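You operate a simulated robot arm through the tools that you are given. There is no shell and no other tool. Be economical: measure what you need, move in short steps, check, and stop when the job is done.

You are at the controls of a simulated two-armed robot. One attempt, no reset.

JOB
Put the beige rag on the test table away on the small shelf under the starter box. Take the lid off the orange-banded jar and lay it down on the sorting table. Take the yellow tray and put it on the green table. Take the grey bottle and put it on top of the brown blue-banded carton. Press the tare button two times. Fetch the green strap coil from the top of the right scale shelf and set it on the hopper table. Take the magnet tray and put it on the top of the scale plate. Take the steel bowl and leave it in the silver wide pan. Take the blue tin and put it on the middle shelf of the grey rack. Any order will do. Set down upright: grey bottle, blue tin.

The check looks at the end state, three seconds after you hand in, the way a careful person would. Anything else that was tipped, shoved, dropped, spilled or broken makes it a failure. A push-on lid holds only when it is set on centred and level and pressed home; a screw cap is set on level and turned clockwise until tight.

ROBOT AND FRAMES
Two 7-joint arms with two-finger parallel grippers on one trunk, on a base that drives. Base frame: it is fixed to the floor where the robot stands at the start and does not move with it; the origin is under the middle of the robot, x ahead of it, y to its left, z up. Readings come in m, degrees, newtons and seconds.
The left shoulder is at the start at [-0.092, 0.119, 0.825], the right one opposite. With the tool pointing down near the work surface each hand reaches from about 0.12 to 0.58 m from the robot's upright axis, wherever it stands, measured 20 degrees to its own side. Places, roughly: beige rag (7x12x3 cm) [0.5, 0.1, 0.9]; blue tin (7x7x8 cm) [-10.4, -4.2, 1.3]; blue-banded carton (12x8x8 cm) [-3.2, -1.8, 0.9]; green strap coil (8x8x4 cm) [-5.9, -1.3, 1.2]; green table [0.6, 4.1, 0.8]; grey bottle (7x7x15 cm) [-3.7, -2, 0.9]; hopper table [-3.6, -1.7, 0.8]; magnet tray (22x16x4 cm) [-9.7, -1.3, 0.6]; middle shelf of the grey rack [-10.4, -4.3, 0.9]; orange-banded jar (6x6x9 cm) [1.4, 2.4, 0.9]; small shelf under the starter box (44x17 cm) [3.68, 7.76, 0.88]; steel bowl (12x12x5 cm) [-9.9, -1.2, 0.6]; tare button [-5.5, -1.4, 1.2]; top of the scale plate [-5.3, -1.2, 0.7]; wide pan (13x13x3 cm) [-9.9, -1.3, 0.6]; yellow tray (11x14x7 cm) [0.9, 7.4, 0.8]. Payload 3.43 kg a hand.
Tool frame (each hand has its own): the origin (TCP) lies between the finger pads and is the grasp point; the fingertips stand 0.03 m ahead of it; z points along the fingers, y is the line along which they close. The gripper opens to 0.094 m. The fingers are 0.028 m wide and 0.01 m thick; the gripper's body (0.05 by 0.096 m) begins 0.055 m behind the TCP.
Orientation is that of the tool frame in the base frame, as a unit quaternion [x, y, z, w]. With the fingers straight down and closing along the base's y, the tool's x points along the base's -x, its y along +y and its z along -z.

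CONTROLS
- The arms move only by the tool move_arm. It takes "left_targets", "right_targets" or both (then of equal length, played together; a hand with none holds still); each is a list of rows, each an object of numbers (a shift or turn left out is 0, a gripper value left out holds the last): "tx", "ty", "tz": the shift along the tool's x, y, z in m; "rx", "ry", "rz": the turn, a rotation vector about the tool's x, y, z in degrees. In form: [{"tx": .., "ty": .., "tz": .., "rx": .., "ry": .., "rz": ..}, ...]. A call has 1 to 8 rows; each row is the pose to reach, as a shift and turn from the pose commanded when the call began, along the tool's axes at that moment. "left_fingers" and "right_fingers" are, for a hand that has rows, the finger opening in m, from 0 to 0.094, set as the call begins (left out, the last holds). Rows are played at 5 a second. More than 0.05 m and 8.6 degrees between two rows, or a gripper value outside its range, and nothing of the call is played. A pose out of reach is approached as far as the arm can. The call stops where the force on the tool passes 40 N (or 10 N more than at its start, if that is more) or the arm is blocked; 0.2 s more then pass. The fingers move at their own pace (about 0.153 m/s each) and stop on an object; they squeeze with about 26 N. The grip force told is the motor's: it shows also when the fingers shut on nothing. Time passes only in rows, and 0.2 s behind the last, so rows that repeat a pose let the fingers close. The reply holds the time, the measured pose of the TCP, the force on the tool along the base axes, the opening and the grip force, in the units named above and with some noise, with the torque about the TCP (base axes, N m) and any sound that the robot's microphone picked up.
- Cameras (640 x 400 px; columns grow to the right, rows downward): "scene" is now at [0.0317, 0.0086, 1.5293]; the picture's right is [0.09, -1.00, 0.00], its down [-0.77, -0.07, -0.63] and it looks along [0.63, 0.06, -0.78] (base axes); focal length 287 px, centre (320, 200). "left" rides on the left gripper at [0.076, -0.014, -0.102] in its tool frame; the picture's right is [0.18, 0.98, 0.00], its down [-0.75, 0.14, -0.64] and it looks along [-0.63, 0.12, 0.77] (tool axes); focal length 243 px, centre (320, 200). "right" rides on the right gripper at [0.076, 0.014, -0.102] in its tool frame; the picture's right is [-0.18, 0.98, 0.00], its down [-0.75, -0.14, -0.64] and it looks along [-0.63, -0.12, 0.77] (tool axes); focal length 243 px, centre (320, 200). There is no depth. A picture from a camera that has moved, and an enlarged one, comes with that camera's place and axes in the base frame and with its lens.
- snapshot(camera): a new picture of that camera. No time passes.
- move_column(by): slides the trunk up (or, below 0, down) by that many m; the arms and the scene camera ride with it, the base frame stays. It gives what a move gives, with no picture.
- steer(legs): drives the robot by 1 to 6 legs, each [ahead, left, turn to the left] in m, m and degrees, along the robot's own axes; the way and the turn of a leg run together, so that a leg with both is an arc; at most 1.5 m and 180 degrees a leg. The arms and the cameras ride along, it lands a little off, and it stops where it bumps. It gives what a move gives.
- head_to(pan, tilt): turns the head with the scene camera to pan (to the left, within 143 degrees either way) and tilt (down, from -29 to 69), counted from straight ahead of the robot. It gives what a move gives.
- enlarge(camera, box): a new picture of the part [left, top, right, bottom] of that camera's present view, enlarged. No time passes.
- job_done(): hands the job in; it is judged then, once.

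Work in short steps. Places have to be worked out from the pictures, the camera data and where the tool is seen: move nearer, look again, correct. Check each grasp and each placing, and mend what went wrong. You have 483 turns and 230 pictures in all, those below and enlarged ones among them. Open the grippers and draw the arms clear of the work before you hand the job in, unless the task says otherwise; then end with one line.

The tools are called after ">>>" by a JSON object that holds its "name" and its "arguments". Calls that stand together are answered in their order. move_arm: Moves the arms, as the interface text tells. Its arguments: {"type":"object","properties":{"left_targets":{"type":"array","items":{"type":"object","properties":{"tx":{"type":"number"},"ty":{"type":"number"},"tz":{"type":"number"},"rx":{"type":"number"},"ry":{"type":"number"},"rz":{"type":"number"}}}},"left_fingers":{"type":"number"},"right_targets":{"type":"array","items":{"type":"object","properties":{"tx":{"type":"number"},"ty":{"type":"number"},"tz":{"type":"number"},"rx":{"type":"number"},"ry":{"type":"number"},"rz":{"type":"number"}}}},"right_fingers":{"type":"number"}},"required":[]} The other tools are called the same way: move_column (by) slides the trunk up or down; steer (legs) drives the base; head_to (pan, tilt) turns the head that bears the scene camera; snapshot (camera) takes a picture; enlarge (camera, box) takes an enlarged picture of a part of a camera's view; job_done () hands the job in.

At the start:

```text
time_s: 0.0
left_tcp_pos: [0.3735, 0.2121, 1.0672]
left_orientation: [0.0, 1.0, 0.0, 0.0]
left_ft_force: [0.0, -0.5, -0.6]
left_torque: [0.02, -0.01, 0.01]
left_gripper_width: 0.0941
left_gripper_force: 0.1
right_tcp_pos: [0.2813, -0.0982, 1.1472]
right_orientation: [0.0, 1.0, 0.0, 0.0]
right_ft_force: [-0.6, 0.4, -0.7]
right_torque: [-0.04, -0.01, 0.0]
right_gripper_width: 0.0939
right_gripper_force: 0.1
trunk travel left (down, up): [-0.25, 0.085]
robot x, y, heading: [0.0003, 0.0025, 0.3]
head pan, tilt: [5.1, 51.1]
```

scene: 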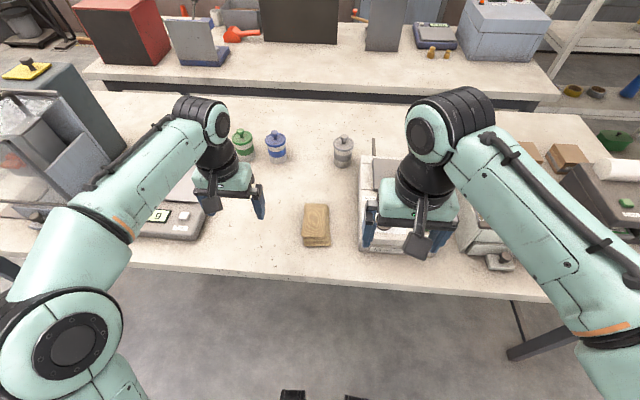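
right: 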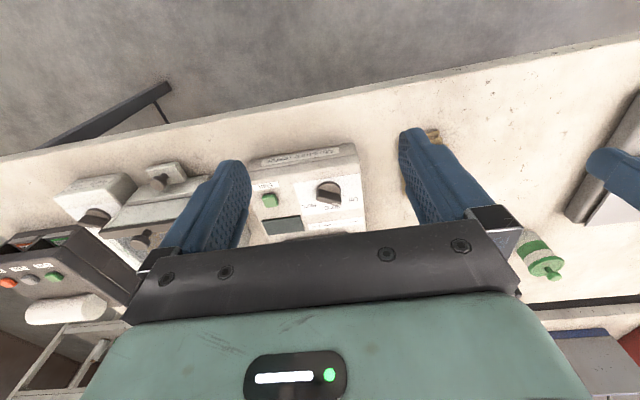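
left: 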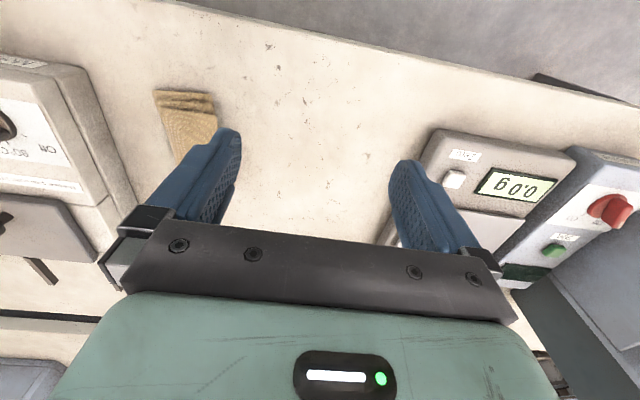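

The rag shows at about (0.45, 0.06), its long side along x. I move the left hand over it, still high, to look closer.

>>> {"name": "move_arm", "arguments": {"left_targets": [{"tx": -0.02, "ty": -0.038}, {"tx": -0.04, "ty": -0.076}, {"tx": -0.06, "ty": -0.114}, {"tx": -0.08, "ty": -0.15}, {"tx": -0.08, "ty": -0.15}]}}

>>> {"name": "snapshot", "arguments": {"camera": "left"}}

>>> {"name": "snapshot", "arguments": {"camera": "scene"}}

```text
time_s: 1.2
left_tcp_pos: [0.4524, 0.0631, 1.0695]
left_orientation: [0.001, 1.0, 0.0, 0.0]
left_ft_force: [-0.4, -0.5, 0.5]
left_torque: [0.02, 0.01, 0.01]
left_gripper_width: 0.094
left_gripper_force: 0.1
right_tcp_pos: [0.2798, -0.0986, 1.1468]
right_orientation: [0.0, 1.0, 0.001, 0.0]
right_ft_force: [0.3, 0.9, -0.4]
right_torque: [-0.05, 0.02, -0.03]
right_gripper_width: 0.0942
right_gripper_force: 0.1
trunk travel left (down, up): [-0.25, 0.085]
robot x, y, heading: [0.001, 0.0, -0.1]
head pan, tilt: [5.1, 51.1]
```

```text
226 pictures are left
camera left: at [0.3764, 0.0518, 1.1707], right [-0.18, 0.98, 0.0], down [0.75, 0.14, 0.64], along [0.63, 0.12, -0.77], focal length 243 px, centre (320, 200)
```

left: 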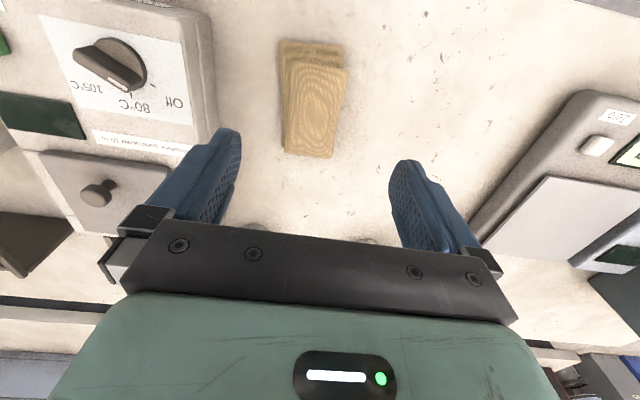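

```text
225 pictures are left
camera scene: at [0.0311, 0.0094, 1.5293], right [0.09, -1.0, 0.0], down [-0.77, -0.07, -0.63], along [0.63, 0.06, -0.78], focal length 287 px, centre (320, 200)
```

scene: 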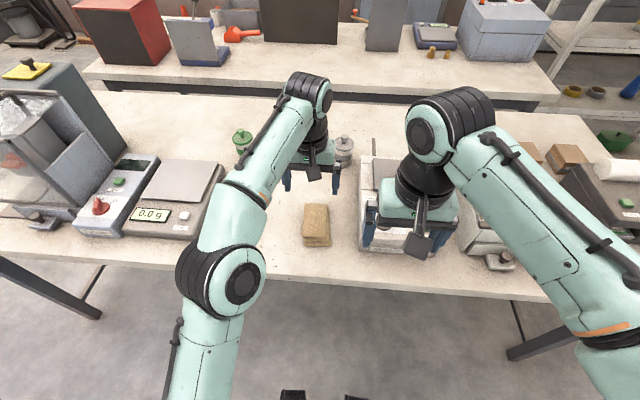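

Rag top is at about (0.462, 0.062, 0.885). I come down part way and look again.

>>> {"name": "move_arm", "arguments": {"left_targets": [{"tx": -0.005, "tz": 0.045}, {"tx": -0.01, "tz": 0.09}, {"tx": -0.01, "tz": 0.13}, {"tx": -0.01, "tz": 0.13}]}}

>>> {"name": "snapshot", "arguments": {"camera": "left"}}

```text
time_s: 2.2
left_tcp_pos: [0.4623, 0.0649, 0.9364]
left_orientation: [0.0, 1.0, 0.0, 0.0]
left_ft_force: [0.2, 0.4, 0.3]
left_torque: [0.01, 0.03, 0.0]
left_gripper_width: 0.0941
left_gripper_force: 0.1
right_tcp_pos: [0.2808, -0.099, 1.1482]
right_orientation: [0.0, 1.0, 0.0, 0.0]
right_ft_force: [-0.4, 0.5, 0.7]
right_torque: [0.01, 0.0, -0.04]
right_gripper_width: 0.0942
right_gripper_force: 0.1
trunk travel left (down, up): [-0.25, 0.085]
robot x, y, heading: [-0.0023, -0.0009, -0.1]
head pan, tilt: [5.1, 51.1]
```

```text
224 pictures are left
camera left: at [0.3864, 0.0525, 1.0392], right [-0.18, 0.98, 0.0], down [0.75, 0.14, 0.64], along [0.63, 0.12, -0.77], focal length 243 px, centre (320, 200)
```

left: 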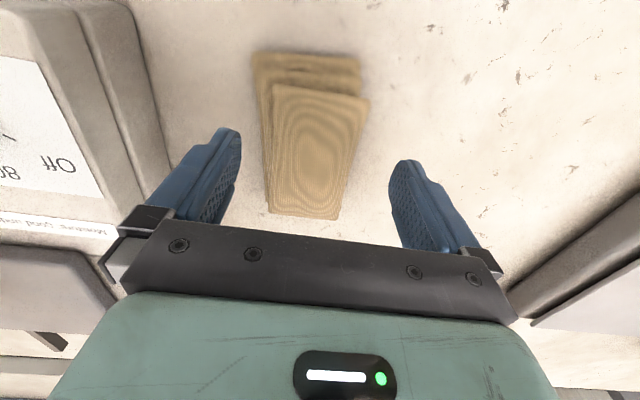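

The rag lies centred between the fingers. I come down to about z 0.893, slowly at the end, and close.

>>> {"name": "move_arm", "arguments": {"left_targets": [{"tz": 0.03}, {"tz": 0.036}, {"tz": 0.041}, {"tz": 0.044}]}}

>>> {"name": "snapshot", "arguments": {"camera": "left"}}

```text
time_s: 3.2
left_tcp_pos: [0.4638, 0.0633, 0.8943]
left_orientation: [0.0, 1.0, 0.0, 0.0]
left_ft_force: [-0.7, 0.1, 0.1]
left_torque: [-0.03, -0.03, -0.02]
left_gripper_width: 0.094
left_gripper_force: 0.0
right_tcp_pos: [0.28, -0.0989, 1.1466]
right_orientation: [0.0, 1.0, 0.0, 0.001]
right_ft_force: [0.0, 0.2, -0.5]
right_torque: [0.05, -0.01, -0.02]
right_gripper_width: 0.0939
right_gripper_force: 0.1
trunk travel left (down, up): [-0.25, 0.085]
robot x, y, heading: [0.0012, 0.001, -0.1]
head pan, tilt: [5.1, 51.1]
```

```text
223 pictures are left
camera left: at [0.3876, 0.0516, 0.996], right [-0.18, 0.98, 0.0], down [0.75, 0.14, 0.64], along [0.63, 0.12, -0.77], focal length 243 px, centre (320, 200)
```

left: 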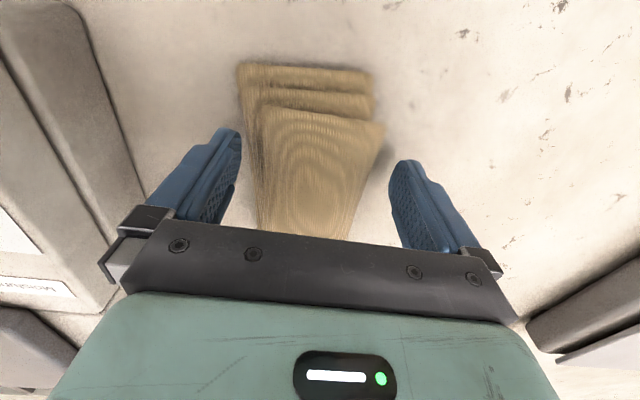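

No contact yet and the rag sits between the fingers; a few mm lower, then I close.

>>> {"name": "move_arm", "arguments": {"left_targets": [{"tz": 0.004}, {"tz": 0.008}, {"tz": 0.012}]}}

>>> {"name": "move_arm", "arguments": {"left_targets": [{}, {}, {}, {}, {}], "left_fingers": 0.0}}

>>> {"name": "move_arm", "arguments": {"left_targets": [{"tz": -0.04}, {"tz": -0.08}, {"tz": -0.12}, {"tz": -0.16}]}}

>>> {"name": "snapshot", "arguments": {"camera": "left"}}

```text
time_s: 4.0
left_tcp_pos: [0.4633, 0.0636, 0.8813]
left_orientation: [0.0, 1.0, 0.0, 0.0]
left_ft_force: [0.4, -0.6, 0.4]
left_torque: [0.04, 0.0, -0.04]
left_gripper_width: 0.094
left_gripper_force: 0.2
right_tcp_pos: [0.281, -0.099, 1.147]
right_orientation: [0.0, 1.0, 0.0, 0.0]
right_ft_force: [0.4, 0.8, -0.1]
right_torque: [0.02, 0.0, 0.0]
right_gripper_width: 0.0943
right_gripper_force: 0.0
trunk travel left (down, up): [-0.25, 0.085]
robot x, y, heading: [0.003, -0.0035, 0.0]
head pan, tilt: [5.1, 51.1]
```

```text
time_s: 5.2
left_tcp_pos: [0.4633, 0.0619, 0.8825]
left_orientation: [0.0, 1.0, 0.001, 0.0]
left_ft_force: [1.0, -0.3, 0.6]
left_torque: [-0.02, -0.01, 0.03]
left_gripper_width: 0.0695
left_gripper_force: 25.8
right_tcp_pos: [0.2809, -0.098, 1.1473]
right_orientation: [0.0, 1.0, 0.0, -0.001]
right_ft_force: [0.0, -0.4, 0.8]
right_torque: [0.01, 0.0, 0.0]
right_gripper_width: 0.0939
right_gripper_force: 0.0
trunk travel left (down, up): [-0.25, 0.085]
robot x, y, heading: [-0.0023, -0.003, 0.2]
head pan, tilt: [5.1, 51.1]
```

```text
time_s: 6.2
left_tcp_pos: [0.4635, 0.063, 1.0416]
left_orientation: [0.0, 1.0, 0.0, -0.001]
left_ft_force: [0.8, 0.7, -1.0]
left_torque: [0.01, 0.02, 0.0]
left_gripper_width: 0.0696
left_gripper_force: 25.5
right_tcp_pos: [0.2811, -0.0994, 1.147]
right_orientation: [0.0, 1.0, 0.0, 0.0]
right_ft_force: [0.1, 0.1, 0.9]
right_torque: [0.03, -0.01, -0.02]
right_gripper_width: 0.094
right_gripper_force: 0.0
trunk travel left (down, up): [-0.25, 0.085]
robot x, y, heading: [0.001, 0.0011, 0.2]
head pan, tilt: [5.1, 51.1]
```

```text
222 pictures are left
camera left: at [0.3873, 0.0503, 1.144], right [-0.18, 0.98, 0.0], down [0.75, 0.14, 0.64], along [0.63, 0.12, -0.77], focal length 243 px, centre (320, 200)
```

left: 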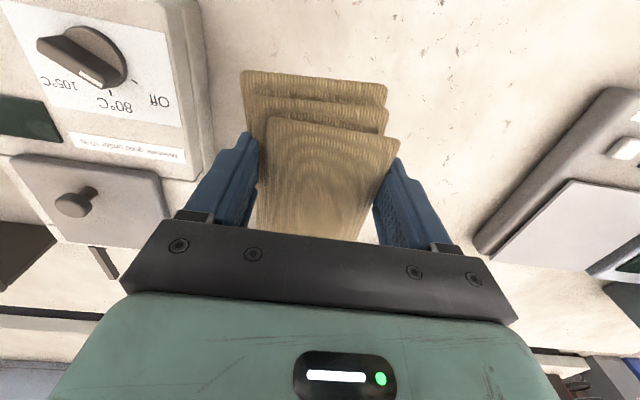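

The rag is held (opening 0.0695). I draw both arms in and back off from the table, then look around for a way north.

>>> {"name": "move_arm", "arguments": {"left_targets": [{"tx": 0.04, "ty": 0.02, "tz": -0.03}, {"tx": 0.08, "ty": 0.04, "tz": -0.04}, {"tx": 0.12, "ty": 0.06, "tz": -0.05}, {"tx": 0.16, "ty": 0.08, "tz": -0.05}, {"tx": 0.19, "ty": 0.09, "tz": -0.05}]}}

>>> {"name": "steer", "arguments": {"legs": [[-0.4, 0, 0]]}}

>>> {"name": "head_to", "arguments": {"pan": 80, "tilt": 15}}

>>> {"name": "snapshot", "arguments": {"camera": "scene"}}

>>> {"name": "head_to", "arguments": {"pan": 20, "tilt": 15}}

>>> {"name": "snapshot", "arguments": {"camera": "scene"}}

```text
refused: row 1 steps farther than a row can; nothing moved
```

```text
time_s: 8.7
left_tcp_pos: [0.0608, 0.0636, 1.0418]
left_orientation: [-0.002, 1.0, 0.0, -0.001]
left_ft_force: [0.6, 0.0, 0.7]
left_torque: [0.03, -0.01, -0.04]
left_gripper_width: 0.0696
left_gripper_force: 26.4
right_tcp_pos: [-0.1222, -0.0986, 1.1465]
right_orientation: [-0.002, 1.0, 0.001, 0.0]
right_ft_force: [0.1, 1.0, 0.1]
right_torque: [0.03, 0.02, 0.01]
right_gripper_width: 0.094
right_gripper_force: 0.1
trunk travel left (down, up): [-0.25, 0.085]
robot x, y, heading: [-0.4022, -0.0044, -0.0]
head pan, tilt: [5.1, 51.1]
```

```text
time_s: 10.2
left_tcp_pos: [0.0602, 0.0636, 1.0413]
left_orientation: [-0.002, 1.0, 0.0, 0.0]
left_ft_force: [0.0, 0.1, -0.5]
left_torque: [0.0, -0.02, 0.01]
left_gripper_width: 0.0693
left_gripper_force: 25.5
right_tcp_pos: [-0.1213, -0.0993, 1.1481]
right_orientation: [0.0, 1.0, 0.0, 0.001]
right_ft_force: [1.1, -0.4, 0.1]
right_torque: [-0.01, 0.05, -0.01]
right_gripper_width: 0.0941
right_gripper_force: 0.0
trunk travel left (down, up): [-0.25, 0.085]
robot x, y, heading: [-0.3997, 0.0015, 0.1]
head pan, tilt: [80.0, 15.0]
```

```text
221 pictures are left
camera scene: at [-0.4299, 0.0932, 1.5844], right [0.99, -0.17, 0.0], down [-0.04, -0.26, -0.97], along [0.17, 0.95, -0.26], focal length 287 px, centre (320, 200)
```

scene: 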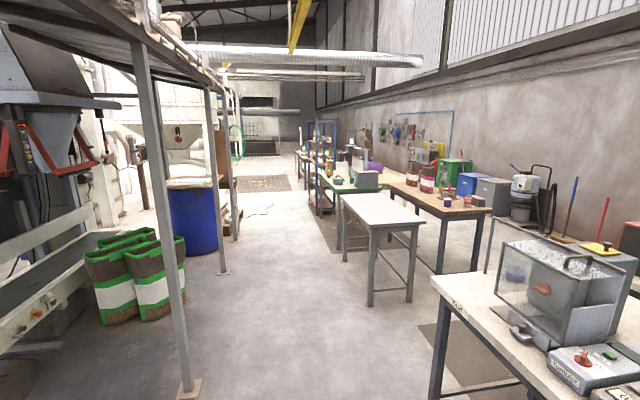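

```text
time_s: 11.5
left_tcp_pos: [0.0602, 0.0634, 1.0426]
left_orientation: [-0.001, 1.0, 0.0, 0.0]
left_ft_force: [-1.2, -0.9, -0.6]
left_torque: [0.01, 0.04, -0.01]
left_gripper_width: 0.0694
left_gripper_force: 25.9
right_tcp_pos: [-0.1207, -0.0984, 1.1464]
right_orientation: [-0.001, 1.0, 0.001, 0.0]
right_ft_force: [-0.5, 0.0, 0.0]
right_torque: [0.01, 0.02, -0.02]
right_gripper_width: 0.0941
right_gripper_force: 0.0
trunk travel left (down, up): [-0.25, 0.085]
robot x, y, heading: [-0.3999, -0.0032, -0.1]
head pan, tilt: [20.0, 15.0]
```

```text
220 pictures are left
camera scene: at [-0.3583, 0.0334, 1.5844], right [0.35, -0.94, 0.0], down [-0.24, -0.09, -0.97], along [0.91, 0.33, -0.26], focal length 287 px, centre (320, 200)
```

scene: 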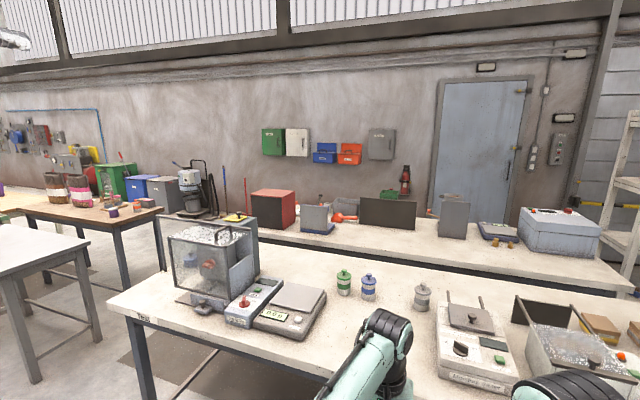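

The aisle runs north along x ≈ -0.35 between posts (x≈-1) and tables (x≥0.35). I tuck the left arm, turn left and drive north.

>>> {"name": "move_arm", "arguments": {"left_targets": [{"tx": 0.03, "ty": 0.02, "tz": -0.02}, {"tx": 0.07, "ty": 0.035, "tz": -0.03}, {"tx": 0.11, "ty": 0.05, "tz": -0.04}, {"tx": 0.15, "ty": 0.065, "tz": -0.05}, {"tx": 0.18, "ty": 0.08, "tz": -0.05}]}}

>>> {"name": "steer", "arguments": {"legs": [[0, 0, 90], [1.5, 0, 0], [1.5, 0, 0]]}}

>>> {"name": "head_to", "arguments": {"pan": -40, "tilt": 20}}

>>> {"name": "snapshot", "arguments": {"camera": "scene"}}

```text
time_s: 12.7
left_tcp_pos: [-0.1236, 0.143, 1.0931]
left_orientation: [-0.003, 1.0, 0.0, 0.0]
left_ft_force: [0.3, 0.4, -0.3]
left_torque: [0.01, 0.0, 0.02]
left_gripper_width: 0.0698
left_gripper_force: 25.6
right_tcp_pos: [-0.1216, -0.0985, 1.1484]
right_orientation: [0.0, 1.0, 0.0, 0.0]
right_ft_force: [0.2, -0.9, 0.2]
right_torque: [-0.02, -0.03, -0.02]
right_gripper_width: 0.0938
right_gripper_force: 0.0
trunk travel left (down, up): [-0.25, 0.085]
robot x, y, heading: [-0.4022, 0.0008, 0.2]
head pan, tilt: [20.0, 15.0]
```

```text
time_s: 30.8
left_tcp_pos: [-0.4731, 3.2575, 1.0933]
left_orientation: [-0.698, 0.716, 0.0, 0.0]
left_ft_force: [0.4, -0.7, -0.7]
left_torque: [0.03, 0.0, 0.02]
left_gripper_width: 0.0695
left_gripper_force: 25.6
right_tcp_pos: [-0.231, 3.2519, 1.1473]
right_orientation: [-0.697, 0.717, 0.001, 0.001]
right_ft_force: [-0.8, -0.2, -0.1]
right_torque: [0.0, 0.0, -0.01]
right_gripper_width: 0.094
right_gripper_force: 0.0
trunk travel left (down, up): [-0.25, 0.085]
robot x, y, heading: [-0.3403, 2.9762, 88.6]
head pan, tilt: [20.0, 15.0]
```

```text
time_s: 32.1
left_tcp_pos: [-0.4741, 3.2579, 1.0946]
left_orientation: [-0.697, 0.717, -0.001, 0.0]
left_ft_force: [0.7, 0.3, 0.0]
left_torque: [-0.02, 0.01, -0.01]
left_gripper_width: 0.0696
left_gripper_force: 25.8
right_tcp_pos: [-0.2323, 3.2512, 1.1474]
right_orientation: [-0.697, 0.717, 0.0, 0.0]
right_ft_force: [0.3, -0.3, -0.3]
right_torque: [0.02, 0.02, 0.0]
right_gripper_width: 0.0938
right_gripper_force: 0.1
trunk travel left (down, up): [-0.25, 0.085]
robot x, y, heading: [-0.3411, 2.9726, 88.3]
head pan, tilt: [-40.0, 20.0]
```

```text
219 pictures are left
camera scene: at [-0.2777, 3.001, 1.5763], right [0.75, -0.66, 0.0], down [-0.23, -0.26, -0.94], along [0.62, 0.7, -0.34], focal length 287 px, centre (320, 200)
```

scene: 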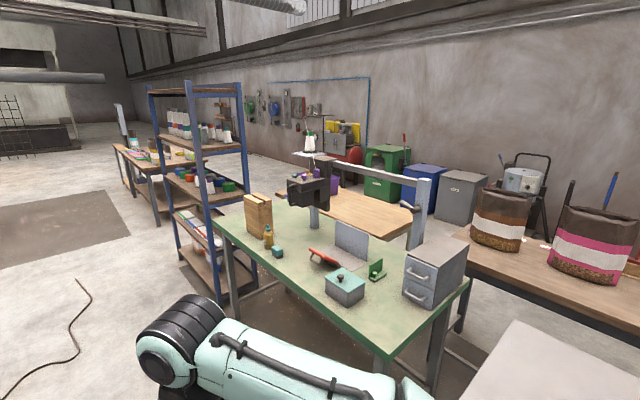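

The green table stands to the right, free aisle ahead. I drive on north to about y 6 and look again.

>>> {"name": "steer", "arguments": {"legs": [[1.5, 0, 1.5], [0.8, 0, 0]]}}

>>> {"name": "head_to", "arguments": {"pan": -30, "tilt": 20}}

>>> {"name": "snapshot", "arguments": {"camera": "scene"}}

>>> {"name": "head_to", "arguments": {"pan": -90, "tilt": 20}}

>>> {"name": "snapshot", "arguments": {"camera": "scene"}}

```text
time_s: 43.5
left_tcp_pos: [-0.4847, 5.5585, 1.0944]
left_orientation: [0.711, -0.704, 0.0, 0.0]
left_ft_force: [-0.2, 0.1, -0.3]
left_torque: [0.0, 0.01, 0.01]
left_gripper_width: 0.0696
left_gripper_force: 26.1
right_tcp_pos: [-0.2447, 5.5592, 1.1476]
right_orientation: [0.71, -0.704, 0.0, 0.0]
right_ft_force: [0.6, 1.1, 0.5]
right_torque: [0.0, 0.01, -0.01]
right_gripper_width: 0.0939
right_gripper_force: 0.0
trunk travel left (down, up): [-0.25, 0.085]
robot x, y, heading: [-0.338, 5.2796, 90.4]
head pan, tilt: [-40.0, 20.0]
```

```text
time_s: 44.2
left_tcp_pos: [-0.4859, 5.5596, 1.095]
left_orientation: [0.71, -0.704, 0.0, 0.0]
left_ft_force: [0.3, 0.9, -0.4]
left_torque: [0.02, -0.02, 0.02]
left_gripper_width: 0.0695
left_gripper_force: 26.3
right_tcp_pos: [-0.2436, 5.561, 1.1463]
right_orientation: [0.711, -0.704, 0.0, 0.0]
right_ft_force: [1.3, 0.1, 0.9]
right_torque: [0.0, -0.01, -0.05]
right_gripper_width: 0.0941
right_gripper_force: 0.0
trunk travel left (down, up): [-0.25, 0.085]
robot x, y, heading: [-0.3376, 5.2786, 90.7]
head pan, tilt: [-30.0, 20.0]
```

```text
218 pictures are left
camera scene: at [-0.2944, 5.3173, 1.5763], right [0.87, -0.49, 0.0], down [-0.17, -0.3, -0.94], along [0.46, 0.82, -0.34], focal length 287 px, centre (320, 200)
```

scene: 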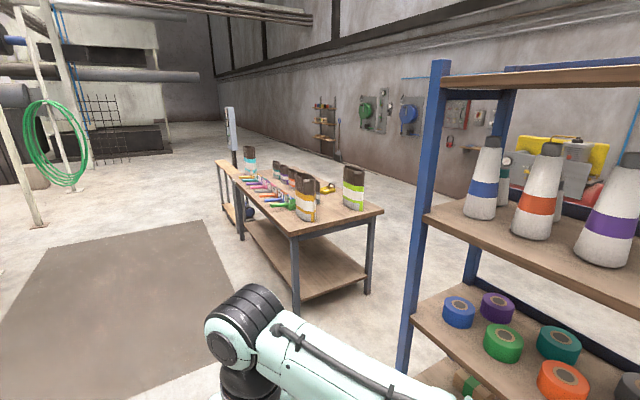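

```text
time_s: 45.5
left_tcp_pos: [-0.4861, 5.5588, 1.0948]
left_orientation: [0.71, -0.704, 0.0, 0.0]
left_ft_force: [-1.1, -0.2, -0.8]
left_torque: [-0.03, 0.02, -0.01]
left_gripper_width: 0.0697
left_gripper_force: 26.2
right_tcp_pos: [-0.2434, 5.5605, 1.1472]
right_orientation: [0.71, -0.704, 0.0, -0.001]
right_ft_force: [-0.8, 0.1, -0.3]
right_torque: [0.01, 0.01, 0.0]
right_gripper_width: 0.0938
right_gripper_force: 0.0
trunk travel left (down, up): [-0.25, 0.085]
robot x, y, heading: [-0.3367, 5.2753, 90.6]
head pan, tilt: [-90.0, 20.0]
```

```text
217 pictures are left
camera scene: at [-0.2473, 5.2373, 1.5763], right [0.01, -1.0, 0.0], down [-0.34, 0.0, -0.94], along [0.94, 0.01, -0.34], focal length 287 px, centre (320, 200)
```

scene: 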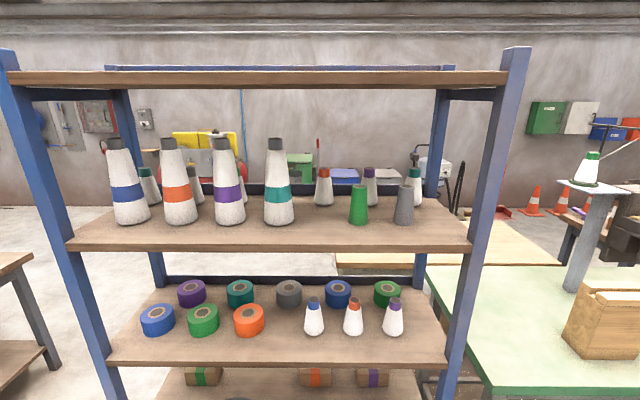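

The table with the tray begins at y≈6.85 and the rack ends near y≈6. I move up to y≈6.4 and look east at that gap.

>>> {"name": "steer", "arguments": {"legs": [[1.15, 0, 0]]}}

>>> {"name": "head_to", "arguments": {"pan": -80, "tilt": 25}}

>>> {"name": "snapshot", "arguments": {"camera": "scene"}}

```text
time_s: 51.3
left_tcp_pos: [-0.4896, 6.6917, 1.0937]
left_orientation: [0.707, -0.707, 0.001, 0.0]
left_ft_force: [-0.1, 0.4, -0.5]
left_torque: [-0.04, -0.04, -0.01]
left_gripper_width: 0.0694
left_gripper_force: 26.0
right_tcp_pos: [-0.2481, 6.691, 1.147]
right_orientation: [0.708, -0.706, 0.0, 0.0]
right_ft_force: [0.6, 0.2, -0.1]
right_torque: [-0.01, 0.02, -0.01]
right_gripper_width: 0.0941
right_gripper_force: 0.1
trunk travel left (down, up): [-0.25, 0.085]
robot x, y, heading: [-0.3447, 6.4103, 90.2]
head pan, tilt: [-90.0, 20.0]
```

```text
time_s: 52.0
left_tcp_pos: [-0.4896, 6.6911, 1.0941]
left_orientation: [0.708, -0.706, 0.0, 0.0]
left_ft_force: [-0.1, -0.8, -0.5]
left_torque: [-0.06, 0.01, 0.01]
left_gripper_width: 0.0695
left_gripper_force: 26.1
right_tcp_pos: [-0.2477, 6.6897, 1.1469]
right_orientation: [0.708, -0.707, 0.0, 0.0]
right_ft_force: [-0.3, -0.1, -0.1]
right_torque: [0.02, -0.02, -0.01]
right_gripper_width: 0.0942
right_gripper_force: 0.0
trunk travel left (down, up): [-0.25, 0.085]
robot x, y, heading: [-0.3516, 6.4113, 89.9]
head pan, tilt: [-80.0, 25.0]
```

```text
216 pictures are left
camera scene: at [-0.2555, 6.3838, 1.5682], right [0.17, -0.98, 0.0], down [-0.42, -0.07, -0.91], along [0.89, 0.16, -0.42], focal length 287 px, centre (320, 200)
```

scene: 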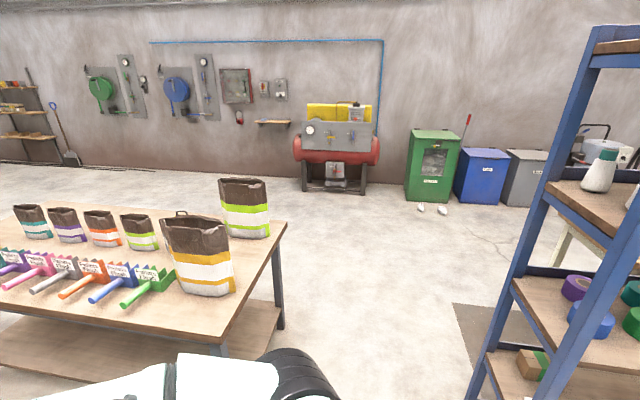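

The shelf on the wall is at about (3.68, 7.77, 0.87) as told; the gap is about 1 m wide. I turn to the east, pass through at y≈6.33, then slide left to the shelf.

>>> {"name": "steer", "arguments": {"legs": [[0, 0, -90], [1.4, -0.07, 0], [1.5, 0, 0]]}}

>>> {"name": "head_to", "arguments": {"pan": 40, "tilt": 25}}

>>> {"name": "snapshot", "arguments": {"camera": "scene"}}

```text
time_s: 69.8
left_tcp_pos: [2.8233, 6.452, 1.0942]
left_orientation: [-0.002, 1.0, 0.0, 0.0]
left_ft_force: [0.1, -0.2, -0.9]
left_torque: [0.02, 0.02, 0.01]
left_gripper_width: 0.0674
left_gripper_force: 26.2
right_tcp_pos: [2.8241, 6.2108, 1.1463]
right_orientation: [-0.002, 1.0, -0.001, 0.0]
right_ft_force: [0.0, 0.8, 0.0]
right_torque: [-0.03, 0.01, -0.02]
right_gripper_width: 0.094
right_gripper_force: 0.0
trunk travel left (down, up): [-0.25, 0.085]
robot x, y, heading: [2.54, 6.3077, 0.1]
head pan, tilt: [-80.0, 25.0]
```

```text
time_s: 71.8
left_tcp_pos: [2.8243, 6.4526, 1.0938]
left_orientation: [-0.003, 1.0, 0.001, 0.0]
left_ft_force: [0.8, -0.7, -0.5]
left_torque: [0.02, 0.01, 0.02]
left_gripper_width: 0.0668
left_gripper_force: 26.4
right_tcp_pos: [2.8239, 6.2101, 1.1477]
right_orientation: [-0.001, 1.0, 0.0, 0.0]
right_ft_force: [-0.2, 0.5, -0.1]
right_torque: [0.01, -0.01, -0.01]
right_gripper_width: 0.0941
right_gripper_force: 0.2
trunk travel left (down, up): [-0.25, 0.085]
robot x, y, heading: [2.5392, 6.3076, 0.2]
head pan, tilt: [40.0, 25.0]
```

```text
215 pictures are left
camera scene: at [2.5697, 6.3693, 1.5682], right [0.65, -0.76, 0.0], down [-0.32, -0.27, -0.91], along [0.69, 0.58, -0.42], focal length 287 px, centre (320, 200)
```

scene: 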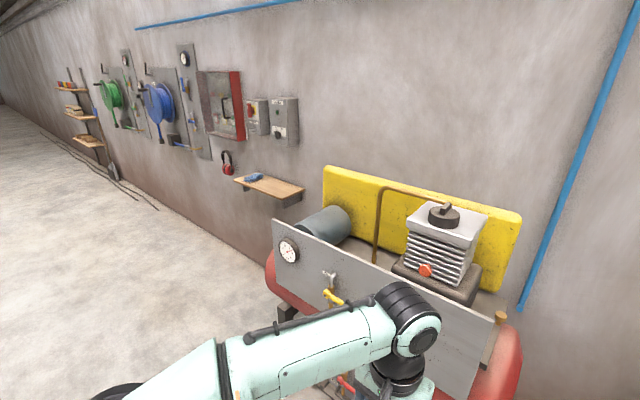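

I slide left to y≈7.7 and look at the shelf and the rag.

>>> {"name": "steer", "arguments": {"legs": [[0, 1.4, 0]]}}

>>> {"name": "head_to", "arguments": {"pan": 0, "tilt": 30}}

>>> {"name": "snapshot", "arguments": {"camera": "scene"}}

>>> {"name": "snapshot", "arguments": {"camera": "left"}}

```text
time_s: 84.4
left_tcp_pos: [2.8261, 7.8723, 1.0942]
left_orientation: [0.002, 1.0, -0.001, 0.0]
left_ft_force: [-0.3, -0.8, 0.2]
left_torque: [-0.01, 0.0, -0.02]
left_gripper_width: 0.0669
left_gripper_force: 26.0
right_tcp_pos: [2.8237, 7.6301, 1.1488]
right_orientation: [0.003, 1.0, 0.0, 0.0]
right_ft_force: [-0.8, 0.3, -0.4]
right_torque: [-0.01, -0.02, -0.01]
right_gripper_width: 0.0939
right_gripper_force: 0.1
trunk travel left (down, up): [-0.25, 0.085]
robot x, y, heading: [2.5419, 7.7281, -0.4]
head pan, tilt: [40.0, 25.0]
```

```text
time_s: 85.5
left_tcp_pos: [2.8268, 7.8716, 1.0943]
left_orientation: [0.003, 1.0, 0.0, 0.0]
left_ft_force: [0.0, 1.0, -0.1]
left_torque: [0.02, 0.0, 0.0]
left_gripper_width: 0.067
left_gripper_force: 26.4
right_tcp_pos: [2.8251, 7.6286, 1.1485]
right_orientation: [0.002, 1.0, 0.0, 0.001]
right_ft_force: [0.3, 0.4, 0.1]
right_torque: [0.0, -0.01, 0.0]
right_gripper_width: 0.0938
right_gripper_force: 0.1
trunk travel left (down, up): [-0.25, 0.085]
robot x, y, heading: [2.5433, 7.7304, -0.1]
head pan, tilt: [0.0, 30.0]
```

```text
214 pictures are left
camera scene: at [2.5911, 7.7315, 1.5602], right [0.0, -1.0, 0.0], down [-0.5, 0.0, -0.87], along [0.87, 0.0, -0.5], focal length 287 px, centre (320, 200)
```

scene: 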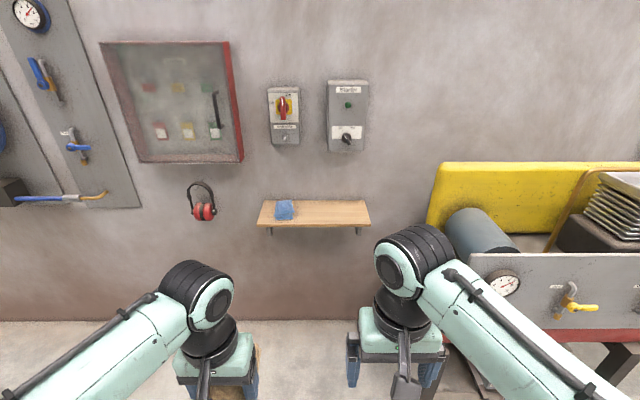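

```text
213 pictures are left
camera left: at [2.751, 7.8596, 1.1962], right [-0.18, 0.98, 0.0], down [0.75, 0.14, 0.64], along [0.63, 0.11, -0.77], focal length 243 px, centre (320, 200)
```

left: 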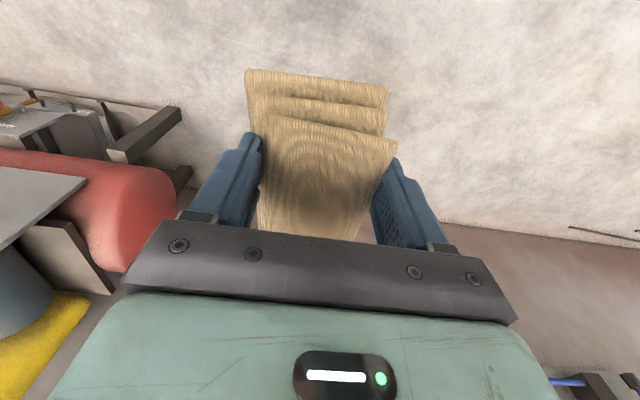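

The rag is still held well. The switch boxes above the shelf may get in the wrist's way, so I enlarge them to judge how far they stand out.

>>> {"name": "enlarge", "arguments": {"camera": "scene", "box": [240, 70, 400, 240]}}

```text
2.35 times, centred on (320, 155) of scene
camera zoom: at [2.5911, 7.7315, 1.5602], right [0.0, -1.0, 0.0], down [-0.5, 0.0, -0.87], along [0.87, 0.0, -0.5], focal length 675 px, centre (320, 306)
```

zoom: 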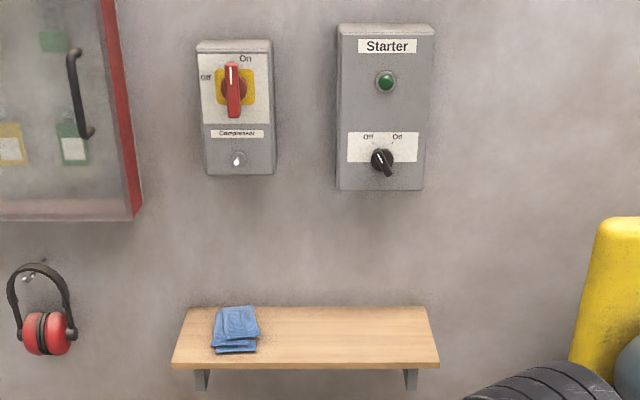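

The boxes stand out about 9 cm with their undersides at z≈1.09, so I'll set the rag down with the hand tilted back about 25°. I drive up to x≈3.17 and tilt the hand.

>>> {"name": "steer", "arguments": {"legs": [[0.62, -0.02, 0]]}}

>>> {"name": "move_arm", "arguments": {"left_targets": [{"ry": -6}, {"ry": -13}, {"ry": -19}, {"ry": -25}, {"ry": -25}]}}

```text
time_s: 89.0
left_tcp_pos: [3.4445, 7.8522, 1.0936]
left_orientation: [-0.001, 1.0, 0.0, 0.0]
left_ft_force: [-0.3, -0.1, 0.1]
left_torque: [-0.01, 0.03, 0.02]
left_gripper_width: 0.0662
left_gripper_force: 26.1
right_tcp_pos: [3.4432, 7.6098, 1.1472]
right_orientation: [-0.001, 1.0, 0.0, 0.0]
right_ft_force: [-0.7, -0.9, -0.5]
right_torque: [0.0, 0.0, 0.01]
right_gripper_width: 0.094
right_gripper_force: 0.0
trunk travel left (down, up): [-0.25, 0.085]
robot x, y, heading: [3.164, 7.7084, 0.0]
head pan, tilt: [0.0, 30.0]
```

```text
time_s: 90.2
left_tcp_pos: [3.4443, 7.8526, 1.094]
left_orientation: [-0.001, 0.976, 0.0, 0.217]
left_ft_force: [0.1, 0.3, 0.2]
left_torque: [0.01, 0.04, 0.01]
left_gripper_width: 0.0655
left_gripper_force: 25.9
right_tcp_pos: [3.445, 7.6091, 1.148]
right_orientation: [-0.001, 1.0, 0.001, 0.0]
right_ft_force: [-0.2, 0.3, -0.6]
right_torque: [-0.01, 0.01, 0.0]
right_gripper_width: 0.0939
right_gripper_force: 0.0
trunk travel left (down, up): [-0.25, 0.085]
robot x, y, heading: [3.161, 7.7053, 0.2]
head pan, tilt: [0.0, 30.0]
```

Tilt is right. I bring the rag over the shelf at (3.665, 7.745, 1.0) and look.

>>> {"name": "move_arm", "arguments": {"left_targets": [{"tx": -0.0265, "ty": -0.0178, "tz": 0.0297}, {"tx": -0.053, "ty": -0.0357, "tz": 0.0593}, {"tx": -0.0795, "ty": -0.0535, "tz": 0.089}, {"tx": -0.106, "ty": -0.0713, "tz": 0.1187}, {"tx": -0.1325, "ty": -0.0892, "tz": 0.1483}, {"tx": -0.159, "ty": -0.107, "tz": 0.178}, {"tx": -0.159, "ty": -0.107, "tz": 0.178}]}}

>>> {"name": "head_to", "arguments": {"pan": 20, "tilt": 45}}

>>> {"name": "snapshot", "arguments": {"camera": "scene"}}

>>> {"name": "snapshot", "arguments": {"camera": "left"}}

```text
time_s: 91.8
left_tcp_pos: [3.6623, 7.7477, 1.0022]
left_orientation: [-0.001, 0.976, 0.0, 0.216]
left_ft_force: [-0.9, -0.2, 0.0]
left_torque: [0.01, 0.02, 0.03]
left_gripper_width: 0.0655
left_gripper_force: 25.9
right_tcp_pos: [3.4431, 7.6107, 1.1478]
right_orientation: [-0.001, 1.0, -0.001, 0.0]
right_ft_force: [-0.2, 0.6, -0.8]
right_torque: [-0.04, 0.02, 0.02]
right_gripper_width: 0.0938
right_gripper_force: 0.0
trunk travel left (down, up): [-0.25, 0.085]
robot x, y, heading: [3.1666, 7.7084, 0.1]
head pan, tilt: [0.0, 30.0]
```

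```text
time_s: 92.6
left_tcp_pos: [3.6627, 7.7479, 1.0004]
left_orientation: [-0.001, 0.976, 0.0, 0.217]
left_ft_force: [-0.2, 0.6, -1.0]
left_torque: [0.02, 0.02, -0.02]
left_gripper_width: 0.0651
left_gripper_force: 26.3
right_tcp_pos: [3.4432, 7.6101, 1.1482]
right_orientation: [-0.001, 1.0, 0.0, 0.0]
right_ft_force: [0.6, 0.5, -0.2]
right_torque: [-0.01, 0.02, 0.02]
right_gripper_width: 0.0938
right_gripper_force: 0.0
trunk travel left (down, up): [-0.25, 0.085]
robot x, y, heading: [3.1628, 7.7096, 0.0]
head pan, tilt: [20.0, 45.0]
```

```text
211 pictures are left
camera scene: at [3.1953, 7.7378, 1.5377], right [0.34, -0.94, 0.0], down [-0.66, -0.24, -0.71], along [0.66, 0.24, -0.71], focal length 287 px, centre (320, 200)
```

scene: 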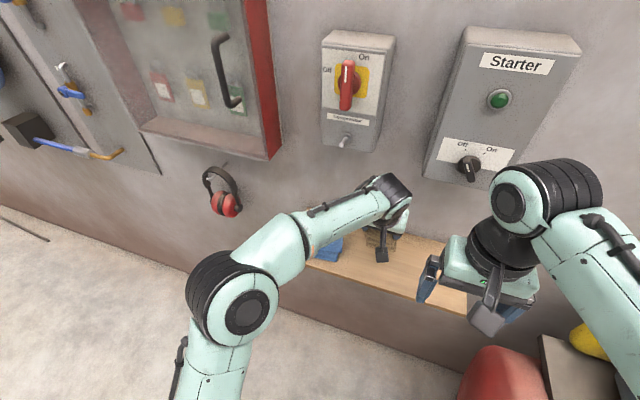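

```text
210 pictures are left
camera left: at [3.5509, 7.7354, 1.0609], right [-0.17, 0.98, -0.08], down [0.41, 0.14, 0.9], along [0.9, 0.12, -0.43], focal length 243 px, centre (320, 200)
```

left: 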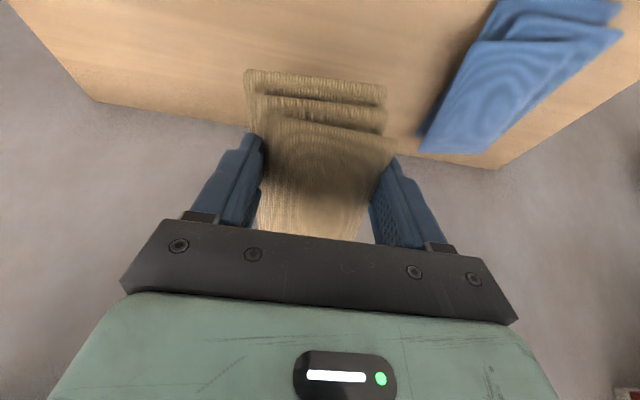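

The rag hangs well over bare shelf, right of the blue cloth. I lower straight down; its near edge should touch at about z 0.93.

>>> {"name": "move_arm", "arguments": {"left_targets": [{"tx": 0.0169, "tz": 0.0362}, {"tx": 0.0254, "tz": 0.0543}, {"tx": 0.0288, "tz": 0.0615}, {"tx": 0.0322, "tz": 0.0688}, {"tx": 0.0347, "tz": 0.0742}, {"tx": 0.0372, "tz": 0.0796}]}}

>>> {"name": "snapshot", "arguments": {"camera": "left"}}

```text
time_s: 94.0
left_tcp_pos: [3.6667, 7.7457, 0.9245]
left_orientation: [-0.002, 0.974, -0.002, 0.226]
left_ft_force: [-5.7, 2.1, 11.7]
left_torque: [0.12, 0.64, 0.0]
left_gripper_width: 0.0653
left_gripper_force: 26.2
right_tcp_pos: [3.4426, 7.6109, 1.1477]
right_orientation: [-0.001, 1.0, 0.0, 0.0]
right_ft_force: [0.3, -0.1, -0.2]
right_torque: [0.01, -0.02, 0.02]
right_gripper_width: 0.094
right_gripper_force: 0.0
trunk travel left (down, up): [-0.25, 0.085]
robot x, y, heading: [3.1625, 7.7069, -0.2]
head pan, tilt: [20.0, 45.0]
stopped in row 6 (left hand): the force on the tool passed its limit at 45 N (the readings are from after the stop); the commanded pose is now the measured one
```

```text
209 pictures are left
camera left: at [3.5531, 7.7336, 0.9815], right [-0.17, 0.98, -0.09], down [0.39, 0.15, 0.91], along [0.9, 0.12, -0.41], focal length 243 px, centre (320, 200)
```

left: 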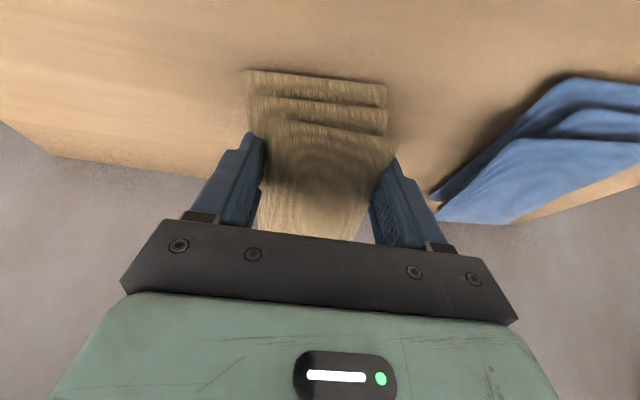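

Near edge rests on the shelf. To lessen the drop I flatten the tilt by 9° with a small rise, then lower to touch again.

>>> {"name": "move_arm", "arguments": {"left_targets": [{"tx": -0.002, "tz": -0.003, "ry": 3}, {"tx": -0.002, "tz": -0.003, "ry": 9}, {"tx": 0.001, "tz": 0.002, "ry": 9}, {"tx": 0.002, "tz": 0.004, "ry": 9}, {"tx": 0.003, "tz": 0.007, "ry": 9}]}}

```text
time_s: 95.2
left_tcp_pos: [3.6674, 7.7467, 0.9191]
left_orientation: [-0.002, 0.988, -0.004, 0.152]
left_ft_force: [-4.2, 1.7, 32.8]
left_torque: [0.21, 1.16, -0.01]
left_gripper_width: 0.0652
left_gripper_force: 25.8
right_tcp_pos: [3.4412, 7.6095, 1.1483]
right_orientation: [-0.001, 1.0, 0.0, 0.001]
right_ft_force: [0.4, 0.2, 0.5]
right_torque: [-0.01, 0.0, -0.01]
right_gripper_width: 0.0938
right_gripper_force: 0.1
trunk travel left (down, up): [-0.25, 0.085]
robot x, y, heading: [3.1628, 7.7094, 0.2]
head pan, tilt: [20.0, 45.0]
```

Tilt is now 17° with the rag's edge on the shelf. I ease off 2 mm and open the fingers a bit, then look.

>>> {"name": "move_arm", "arguments": {"left_targets": [{"tz": -0.002}, {"tz": -0.002}]}}

>>> {"name": "move_arm", "arguments": {"left_targets": [{}, {}, {}], "left_fingers": 0.084}}

>>> {"name": "snapshot", "arguments": {"camera": "left"}}

```text
time_s: 95.8
left_tcp_pos: [3.6663, 7.7453, 0.9186]
left_orientation: [-0.002, 0.989, -0.003, 0.151]
left_ft_force: [3.6, -1.0, 29.9]
left_torque: [-0.04, 0.79, 0.04]
left_gripper_width: 0.0649
left_gripper_force: 26.3
right_tcp_pos: [3.4426, 7.6098, 1.1478]
right_orientation: [0.0, 1.0, 0.0, 0.001]
right_ft_force: [-0.2, -0.8, 0.4]
right_torque: [0.0, 0.0, 0.0]
right_gripper_width: 0.0936
right_gripper_force: 0.2
trunk travel left (down, up): [-0.25, 0.085]
robot x, y, heading: [3.1623, 7.7106, 0.3]
head pan, tilt: [20.0, 45.0]
```

```text
time_s: 96.6
left_tcp_pos: [3.6657, 7.7455, 0.9151]
left_orientation: [-0.001, 0.989, -0.003, 0.147]
left_ft_force: [0.5, -0.1, -0.7]
left_torque: [0.03, -0.01, -0.02]
left_gripper_width: 0.0839
left_gripper_force: 0.0
right_tcp_pos: [3.444, 7.6106, 1.1471]
right_orientation: [-0.002, 1.0, 0.0, 0.0]
right_ft_force: [0.8, -1.5, 0.9]
right_torque: [-0.01, 0.04, -0.01]
right_gripper_width: 0.0941
right_gripper_force: 0.1
trunk travel left (down, up): [-0.25, 0.085]
robot x, y, heading: [3.1619, 7.7097, 0.1]
head pan, tilt: [20.0, 45.0]
```

```text
208 pictures are left
camera left: at [3.5646, 7.7338, 0.9906], right [-0.18, 0.98, -0.06], down [0.53, 0.15, 0.83], along [0.83, 0.12, -0.55], focal length 243 px, centre (320, 200)
```

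left: 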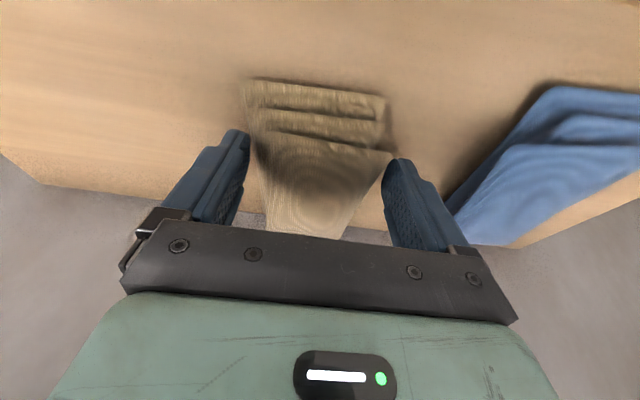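

The rag has settled flat. I lift along the tool 5 cm, then draw straight back toward the robot and check.

>>> {"name": "move_arm", "arguments": {"left_targets": [{"tz": -0.025}, {"tz": -0.05}, {"tx": 0.045, "tz": -0.064}, {"tx": 0.09, "tz": -0.078}, {"tx": 0.135, "tz": -0.092}, {"tx": 0.18, "tz": -0.106}]}}

>>> {"name": "snapshot", "arguments": {"camera": "scene"}}

```text
time_s: 98.0
left_tcp_pos: [3.4622, 7.7468, 0.9639]
left_orientation: [-0.001, 0.989, -0.002, 0.147]
left_ft_force: [-0.6, -0.2, -0.3]
left_torque: [0.0, 0.0, -0.01]
left_gripper_width: 0.0837
left_gripper_force: 0.1
right_tcp_pos: [3.4429, 7.6109, 1.1472]
right_orientation: [0.0, 1.0, 0.0, 0.0]
right_ft_force: [-0.3, -0.3, -0.1]
right_torque: [0.01, -0.01, 0.05]
right_gripper_width: 0.094
right_gripper_force: 0.1
trunk travel left (down, up): [-0.25, 0.085]
robot x, y, heading: [3.1593, 7.7059, 0.2]
head pan, tilt: [20.0, 45.0]
```

```text
207 pictures are left
camera scene: at [3.194, 7.7384, 1.5376], right [0.34, -0.94, 0.0], down [-0.66, -0.24, -0.71], along [0.66, 0.24, -0.71], focal length 287 px, centre (320, 200)
```

scene: 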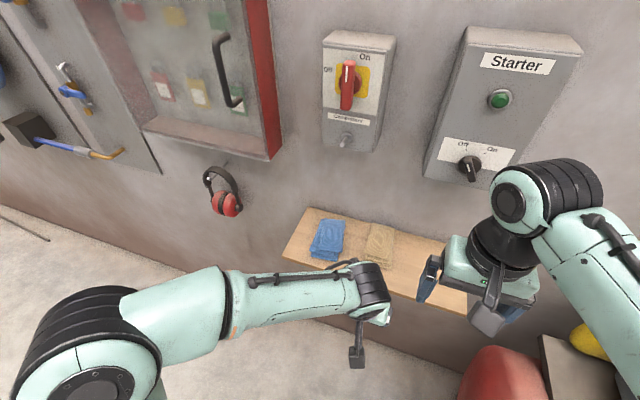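

The rag is put away neatly. I level the hand, back off, turn to the west and look at the table with the yellow tray.

>>> {"name": "move_arm", "arguments": {"left_targets": [{"ry": 8, "ty": 0.03, "tz": -0.03}, {"ry": 16.5, "ty": 0.06, "tz": -0.06}, {"ry": 16.5, "ty": 0.1, "tz": -0.09}], "left_fingers": 0.094}}

>>> {"name": "steer", "arguments": {"legs": [[-1.0, 0, 0], [0, 0, 180]]}}

>>> {"name": "head_to", "arguments": {"pan": 0, "tilt": 25}}

>>> {"name": "snapshot", "arguments": {"camera": "scene"}}

```text
time_s: 98.8
left_tcp_pos: [3.4355, 7.8464, 1.0504]
left_orientation: [-0.002, 1.0, -0.002, 0.002]
left_ft_force: [-0.3, 0.4, 0.4]
left_torque: [-0.03, -0.04, 0.04]
left_gripper_width: 0.094
left_gripper_force: 0.0
right_tcp_pos: [3.442, 7.6104, 1.1481]
right_orientation: [-0.002, 1.0, -0.001, 0.001]
right_ft_force: [-0.9, 0.2, -0.7]
right_torque: [0.0, -0.04, 0.01]
right_gripper_width: 0.0938
right_gripper_force: 0.0
trunk travel left (down, up): [-0.25, 0.085]
robot x, y, heading: [3.1646, 7.7108, -0.1]
head pan, tilt: [20.0, 45.0]
```

```text
time_s: 111.5
left_tcp_pos: [1.8696, 7.588, 1.0511]
left_orientation: [1.0, -0.003, -0.003, -0.002]
left_ft_force: [-0.8, -0.5, 0.3]
left_torque: [-0.05, 0.01, 0.02]
left_gripper_width: 0.094
left_gripper_force: 0.1
right_tcp_pos: [1.8662, 7.8242, 1.1469]
right_orientation: [1.0, -0.003, 0.0, -0.001]
right_ft_force: [-0.1, -1.1, -0.5]
right_torque: [-0.02, -0.01, -0.01]
right_gripper_width: 0.0938
right_gripper_force: 0.1
trunk travel left (down, up): [-0.25, 0.085]
robot x, y, heading: [2.1466, 7.7219, 179.7]
head pan, tilt: [20.0, 45.0]
```

```text
time_s: 112.3
left_tcp_pos: [1.8693, 7.5893, 1.0496]
left_orientation: [1.0, -0.002, -0.003, -0.003]
left_ft_force: [-1.0, -0.6, 0.7]
left_torque: [-0.02, 0.0, 0.0]
left_gripper_width: 0.0943
left_gripper_force: 0.1
right_tcp_pos: [1.8662, 7.8233, 1.1477]
right_orientation: [1.0, -0.003, 0.0, 0.001]
right_ft_force: [-0.2, -1.0, -0.8]
right_torque: [0.01, 0.02, 0.0]
right_gripper_width: 0.0942
right_gripper_force: 0.1
trunk travel left (down, up): [-0.25, 0.085]
robot x, y, heading: [2.1445, 7.7248, 180.0]
head pan, tilt: [0.0, 25.0]
```

```text
206 pictures are left
camera scene: at [2.0971, 7.7252, 1.5681], right [0.01, 1.0, 0.0], down [0.42, 0.0, -0.91], along [-0.91, 0.0, -0.42], focal length 287 px, centre (320, 200)
```

scene: 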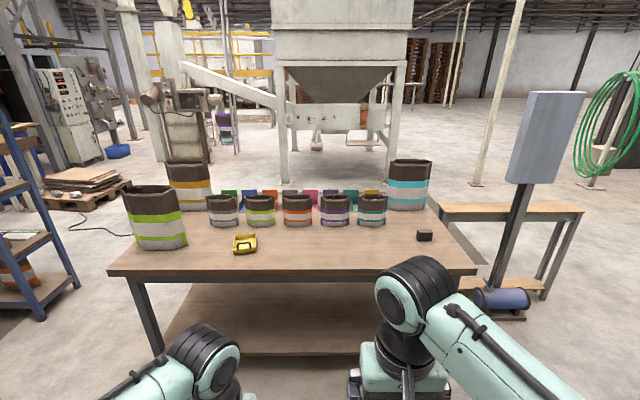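

The yellow tray lies at about (0.96, 7.38). I drive up to the table edge with the left hand in line with it.

>>> {"name": "steer", "arguments": {"legs": [[0.64, 0.2, 0]]}}

>>> {"name": "head_to", "arguments": {"pan": 10, "tilt": 45}}

>>> {"name": "snapshot", "arguments": {"camera": "scene"}}

>>> {"name": "snapshot", "arguments": {"camera": "left"}}

```text
time_s: 116.0
left_tcp_pos: [1.2244, 7.3935, 1.0512]
left_orientation: [1.0, -0.003, -0.004, -0.003]
left_ft_force: [-0.7, -0.1, 0.7]
left_torque: [0.03, 0.0, 0.0]
left_gripper_width: 0.0938
left_gripper_force: 0.0
right_tcp_pos: [1.2209, 7.6281, 1.1471]
right_orientation: [1.0, -0.003, 0.0, 0.0]
right_ft_force: [-0.1, 0.4, 0.0]
right_torque: [-0.02, -0.02, -0.03]
right_gripper_width: 0.0942
right_gripper_force: 0.1
trunk travel left (down, up): [-0.25, 0.085]
robot x, y, heading: [1.5, 7.5243, 179.6]
head pan, tilt: [0.0, 25.0]
```

```text
time_s: 116.8
left_tcp_pos: [1.224, 7.3929, 1.051]
left_orientation: [1.0, -0.004, -0.003, -0.002]
left_ft_force: [0.0, -0.8, -1.2]
left_torque: [-0.01, 0.01, -0.02]
left_gripper_width: 0.0941
left_gripper_force: 0.1
right_tcp_pos: [1.2206, 7.6302, 1.1472]
right_orientation: [1.0, -0.003, 0.001, 0.0]
right_ft_force: [0.2, -0.2, 0.1]
right_torque: [0.0, 0.0, -0.04]
right_gripper_width: 0.0941
right_gripper_force: 0.1
trunk travel left (down, up): [-0.25, 0.085]
robot x, y, heading: [1.4979, 7.5273, 179.8]
head pan, tilt: [10.0, 45.0]
```

```text
205 pictures are left
camera scene: at [1.4637, 7.5157, 1.5377], right [-0.17, 0.99, 0.0], down [0.7, 0.12, -0.71], along [-0.7, -0.12, -0.71], focal length 287 px, centre (320, 200)
```

scene: 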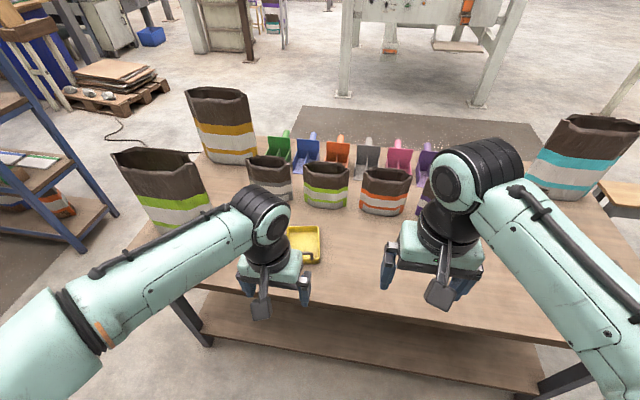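

```text
204 pictures are left
camera left: at [1.3017, 7.4088, 1.1523], right [0.18, -0.98, -0.01], down [-0.75, -0.14, 0.65], along [-0.64, -0.11, -0.76], focal length 243 px, centre (320, 200)
```

left: 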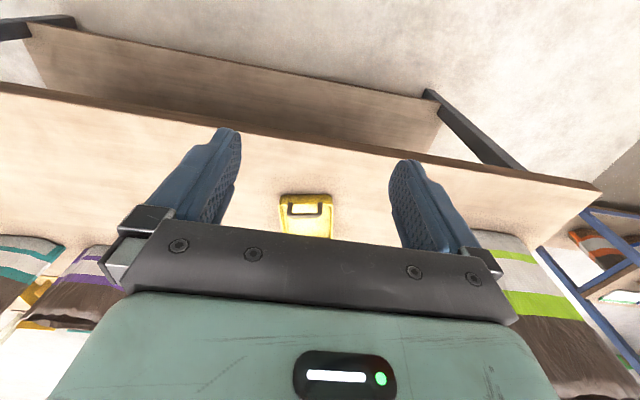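

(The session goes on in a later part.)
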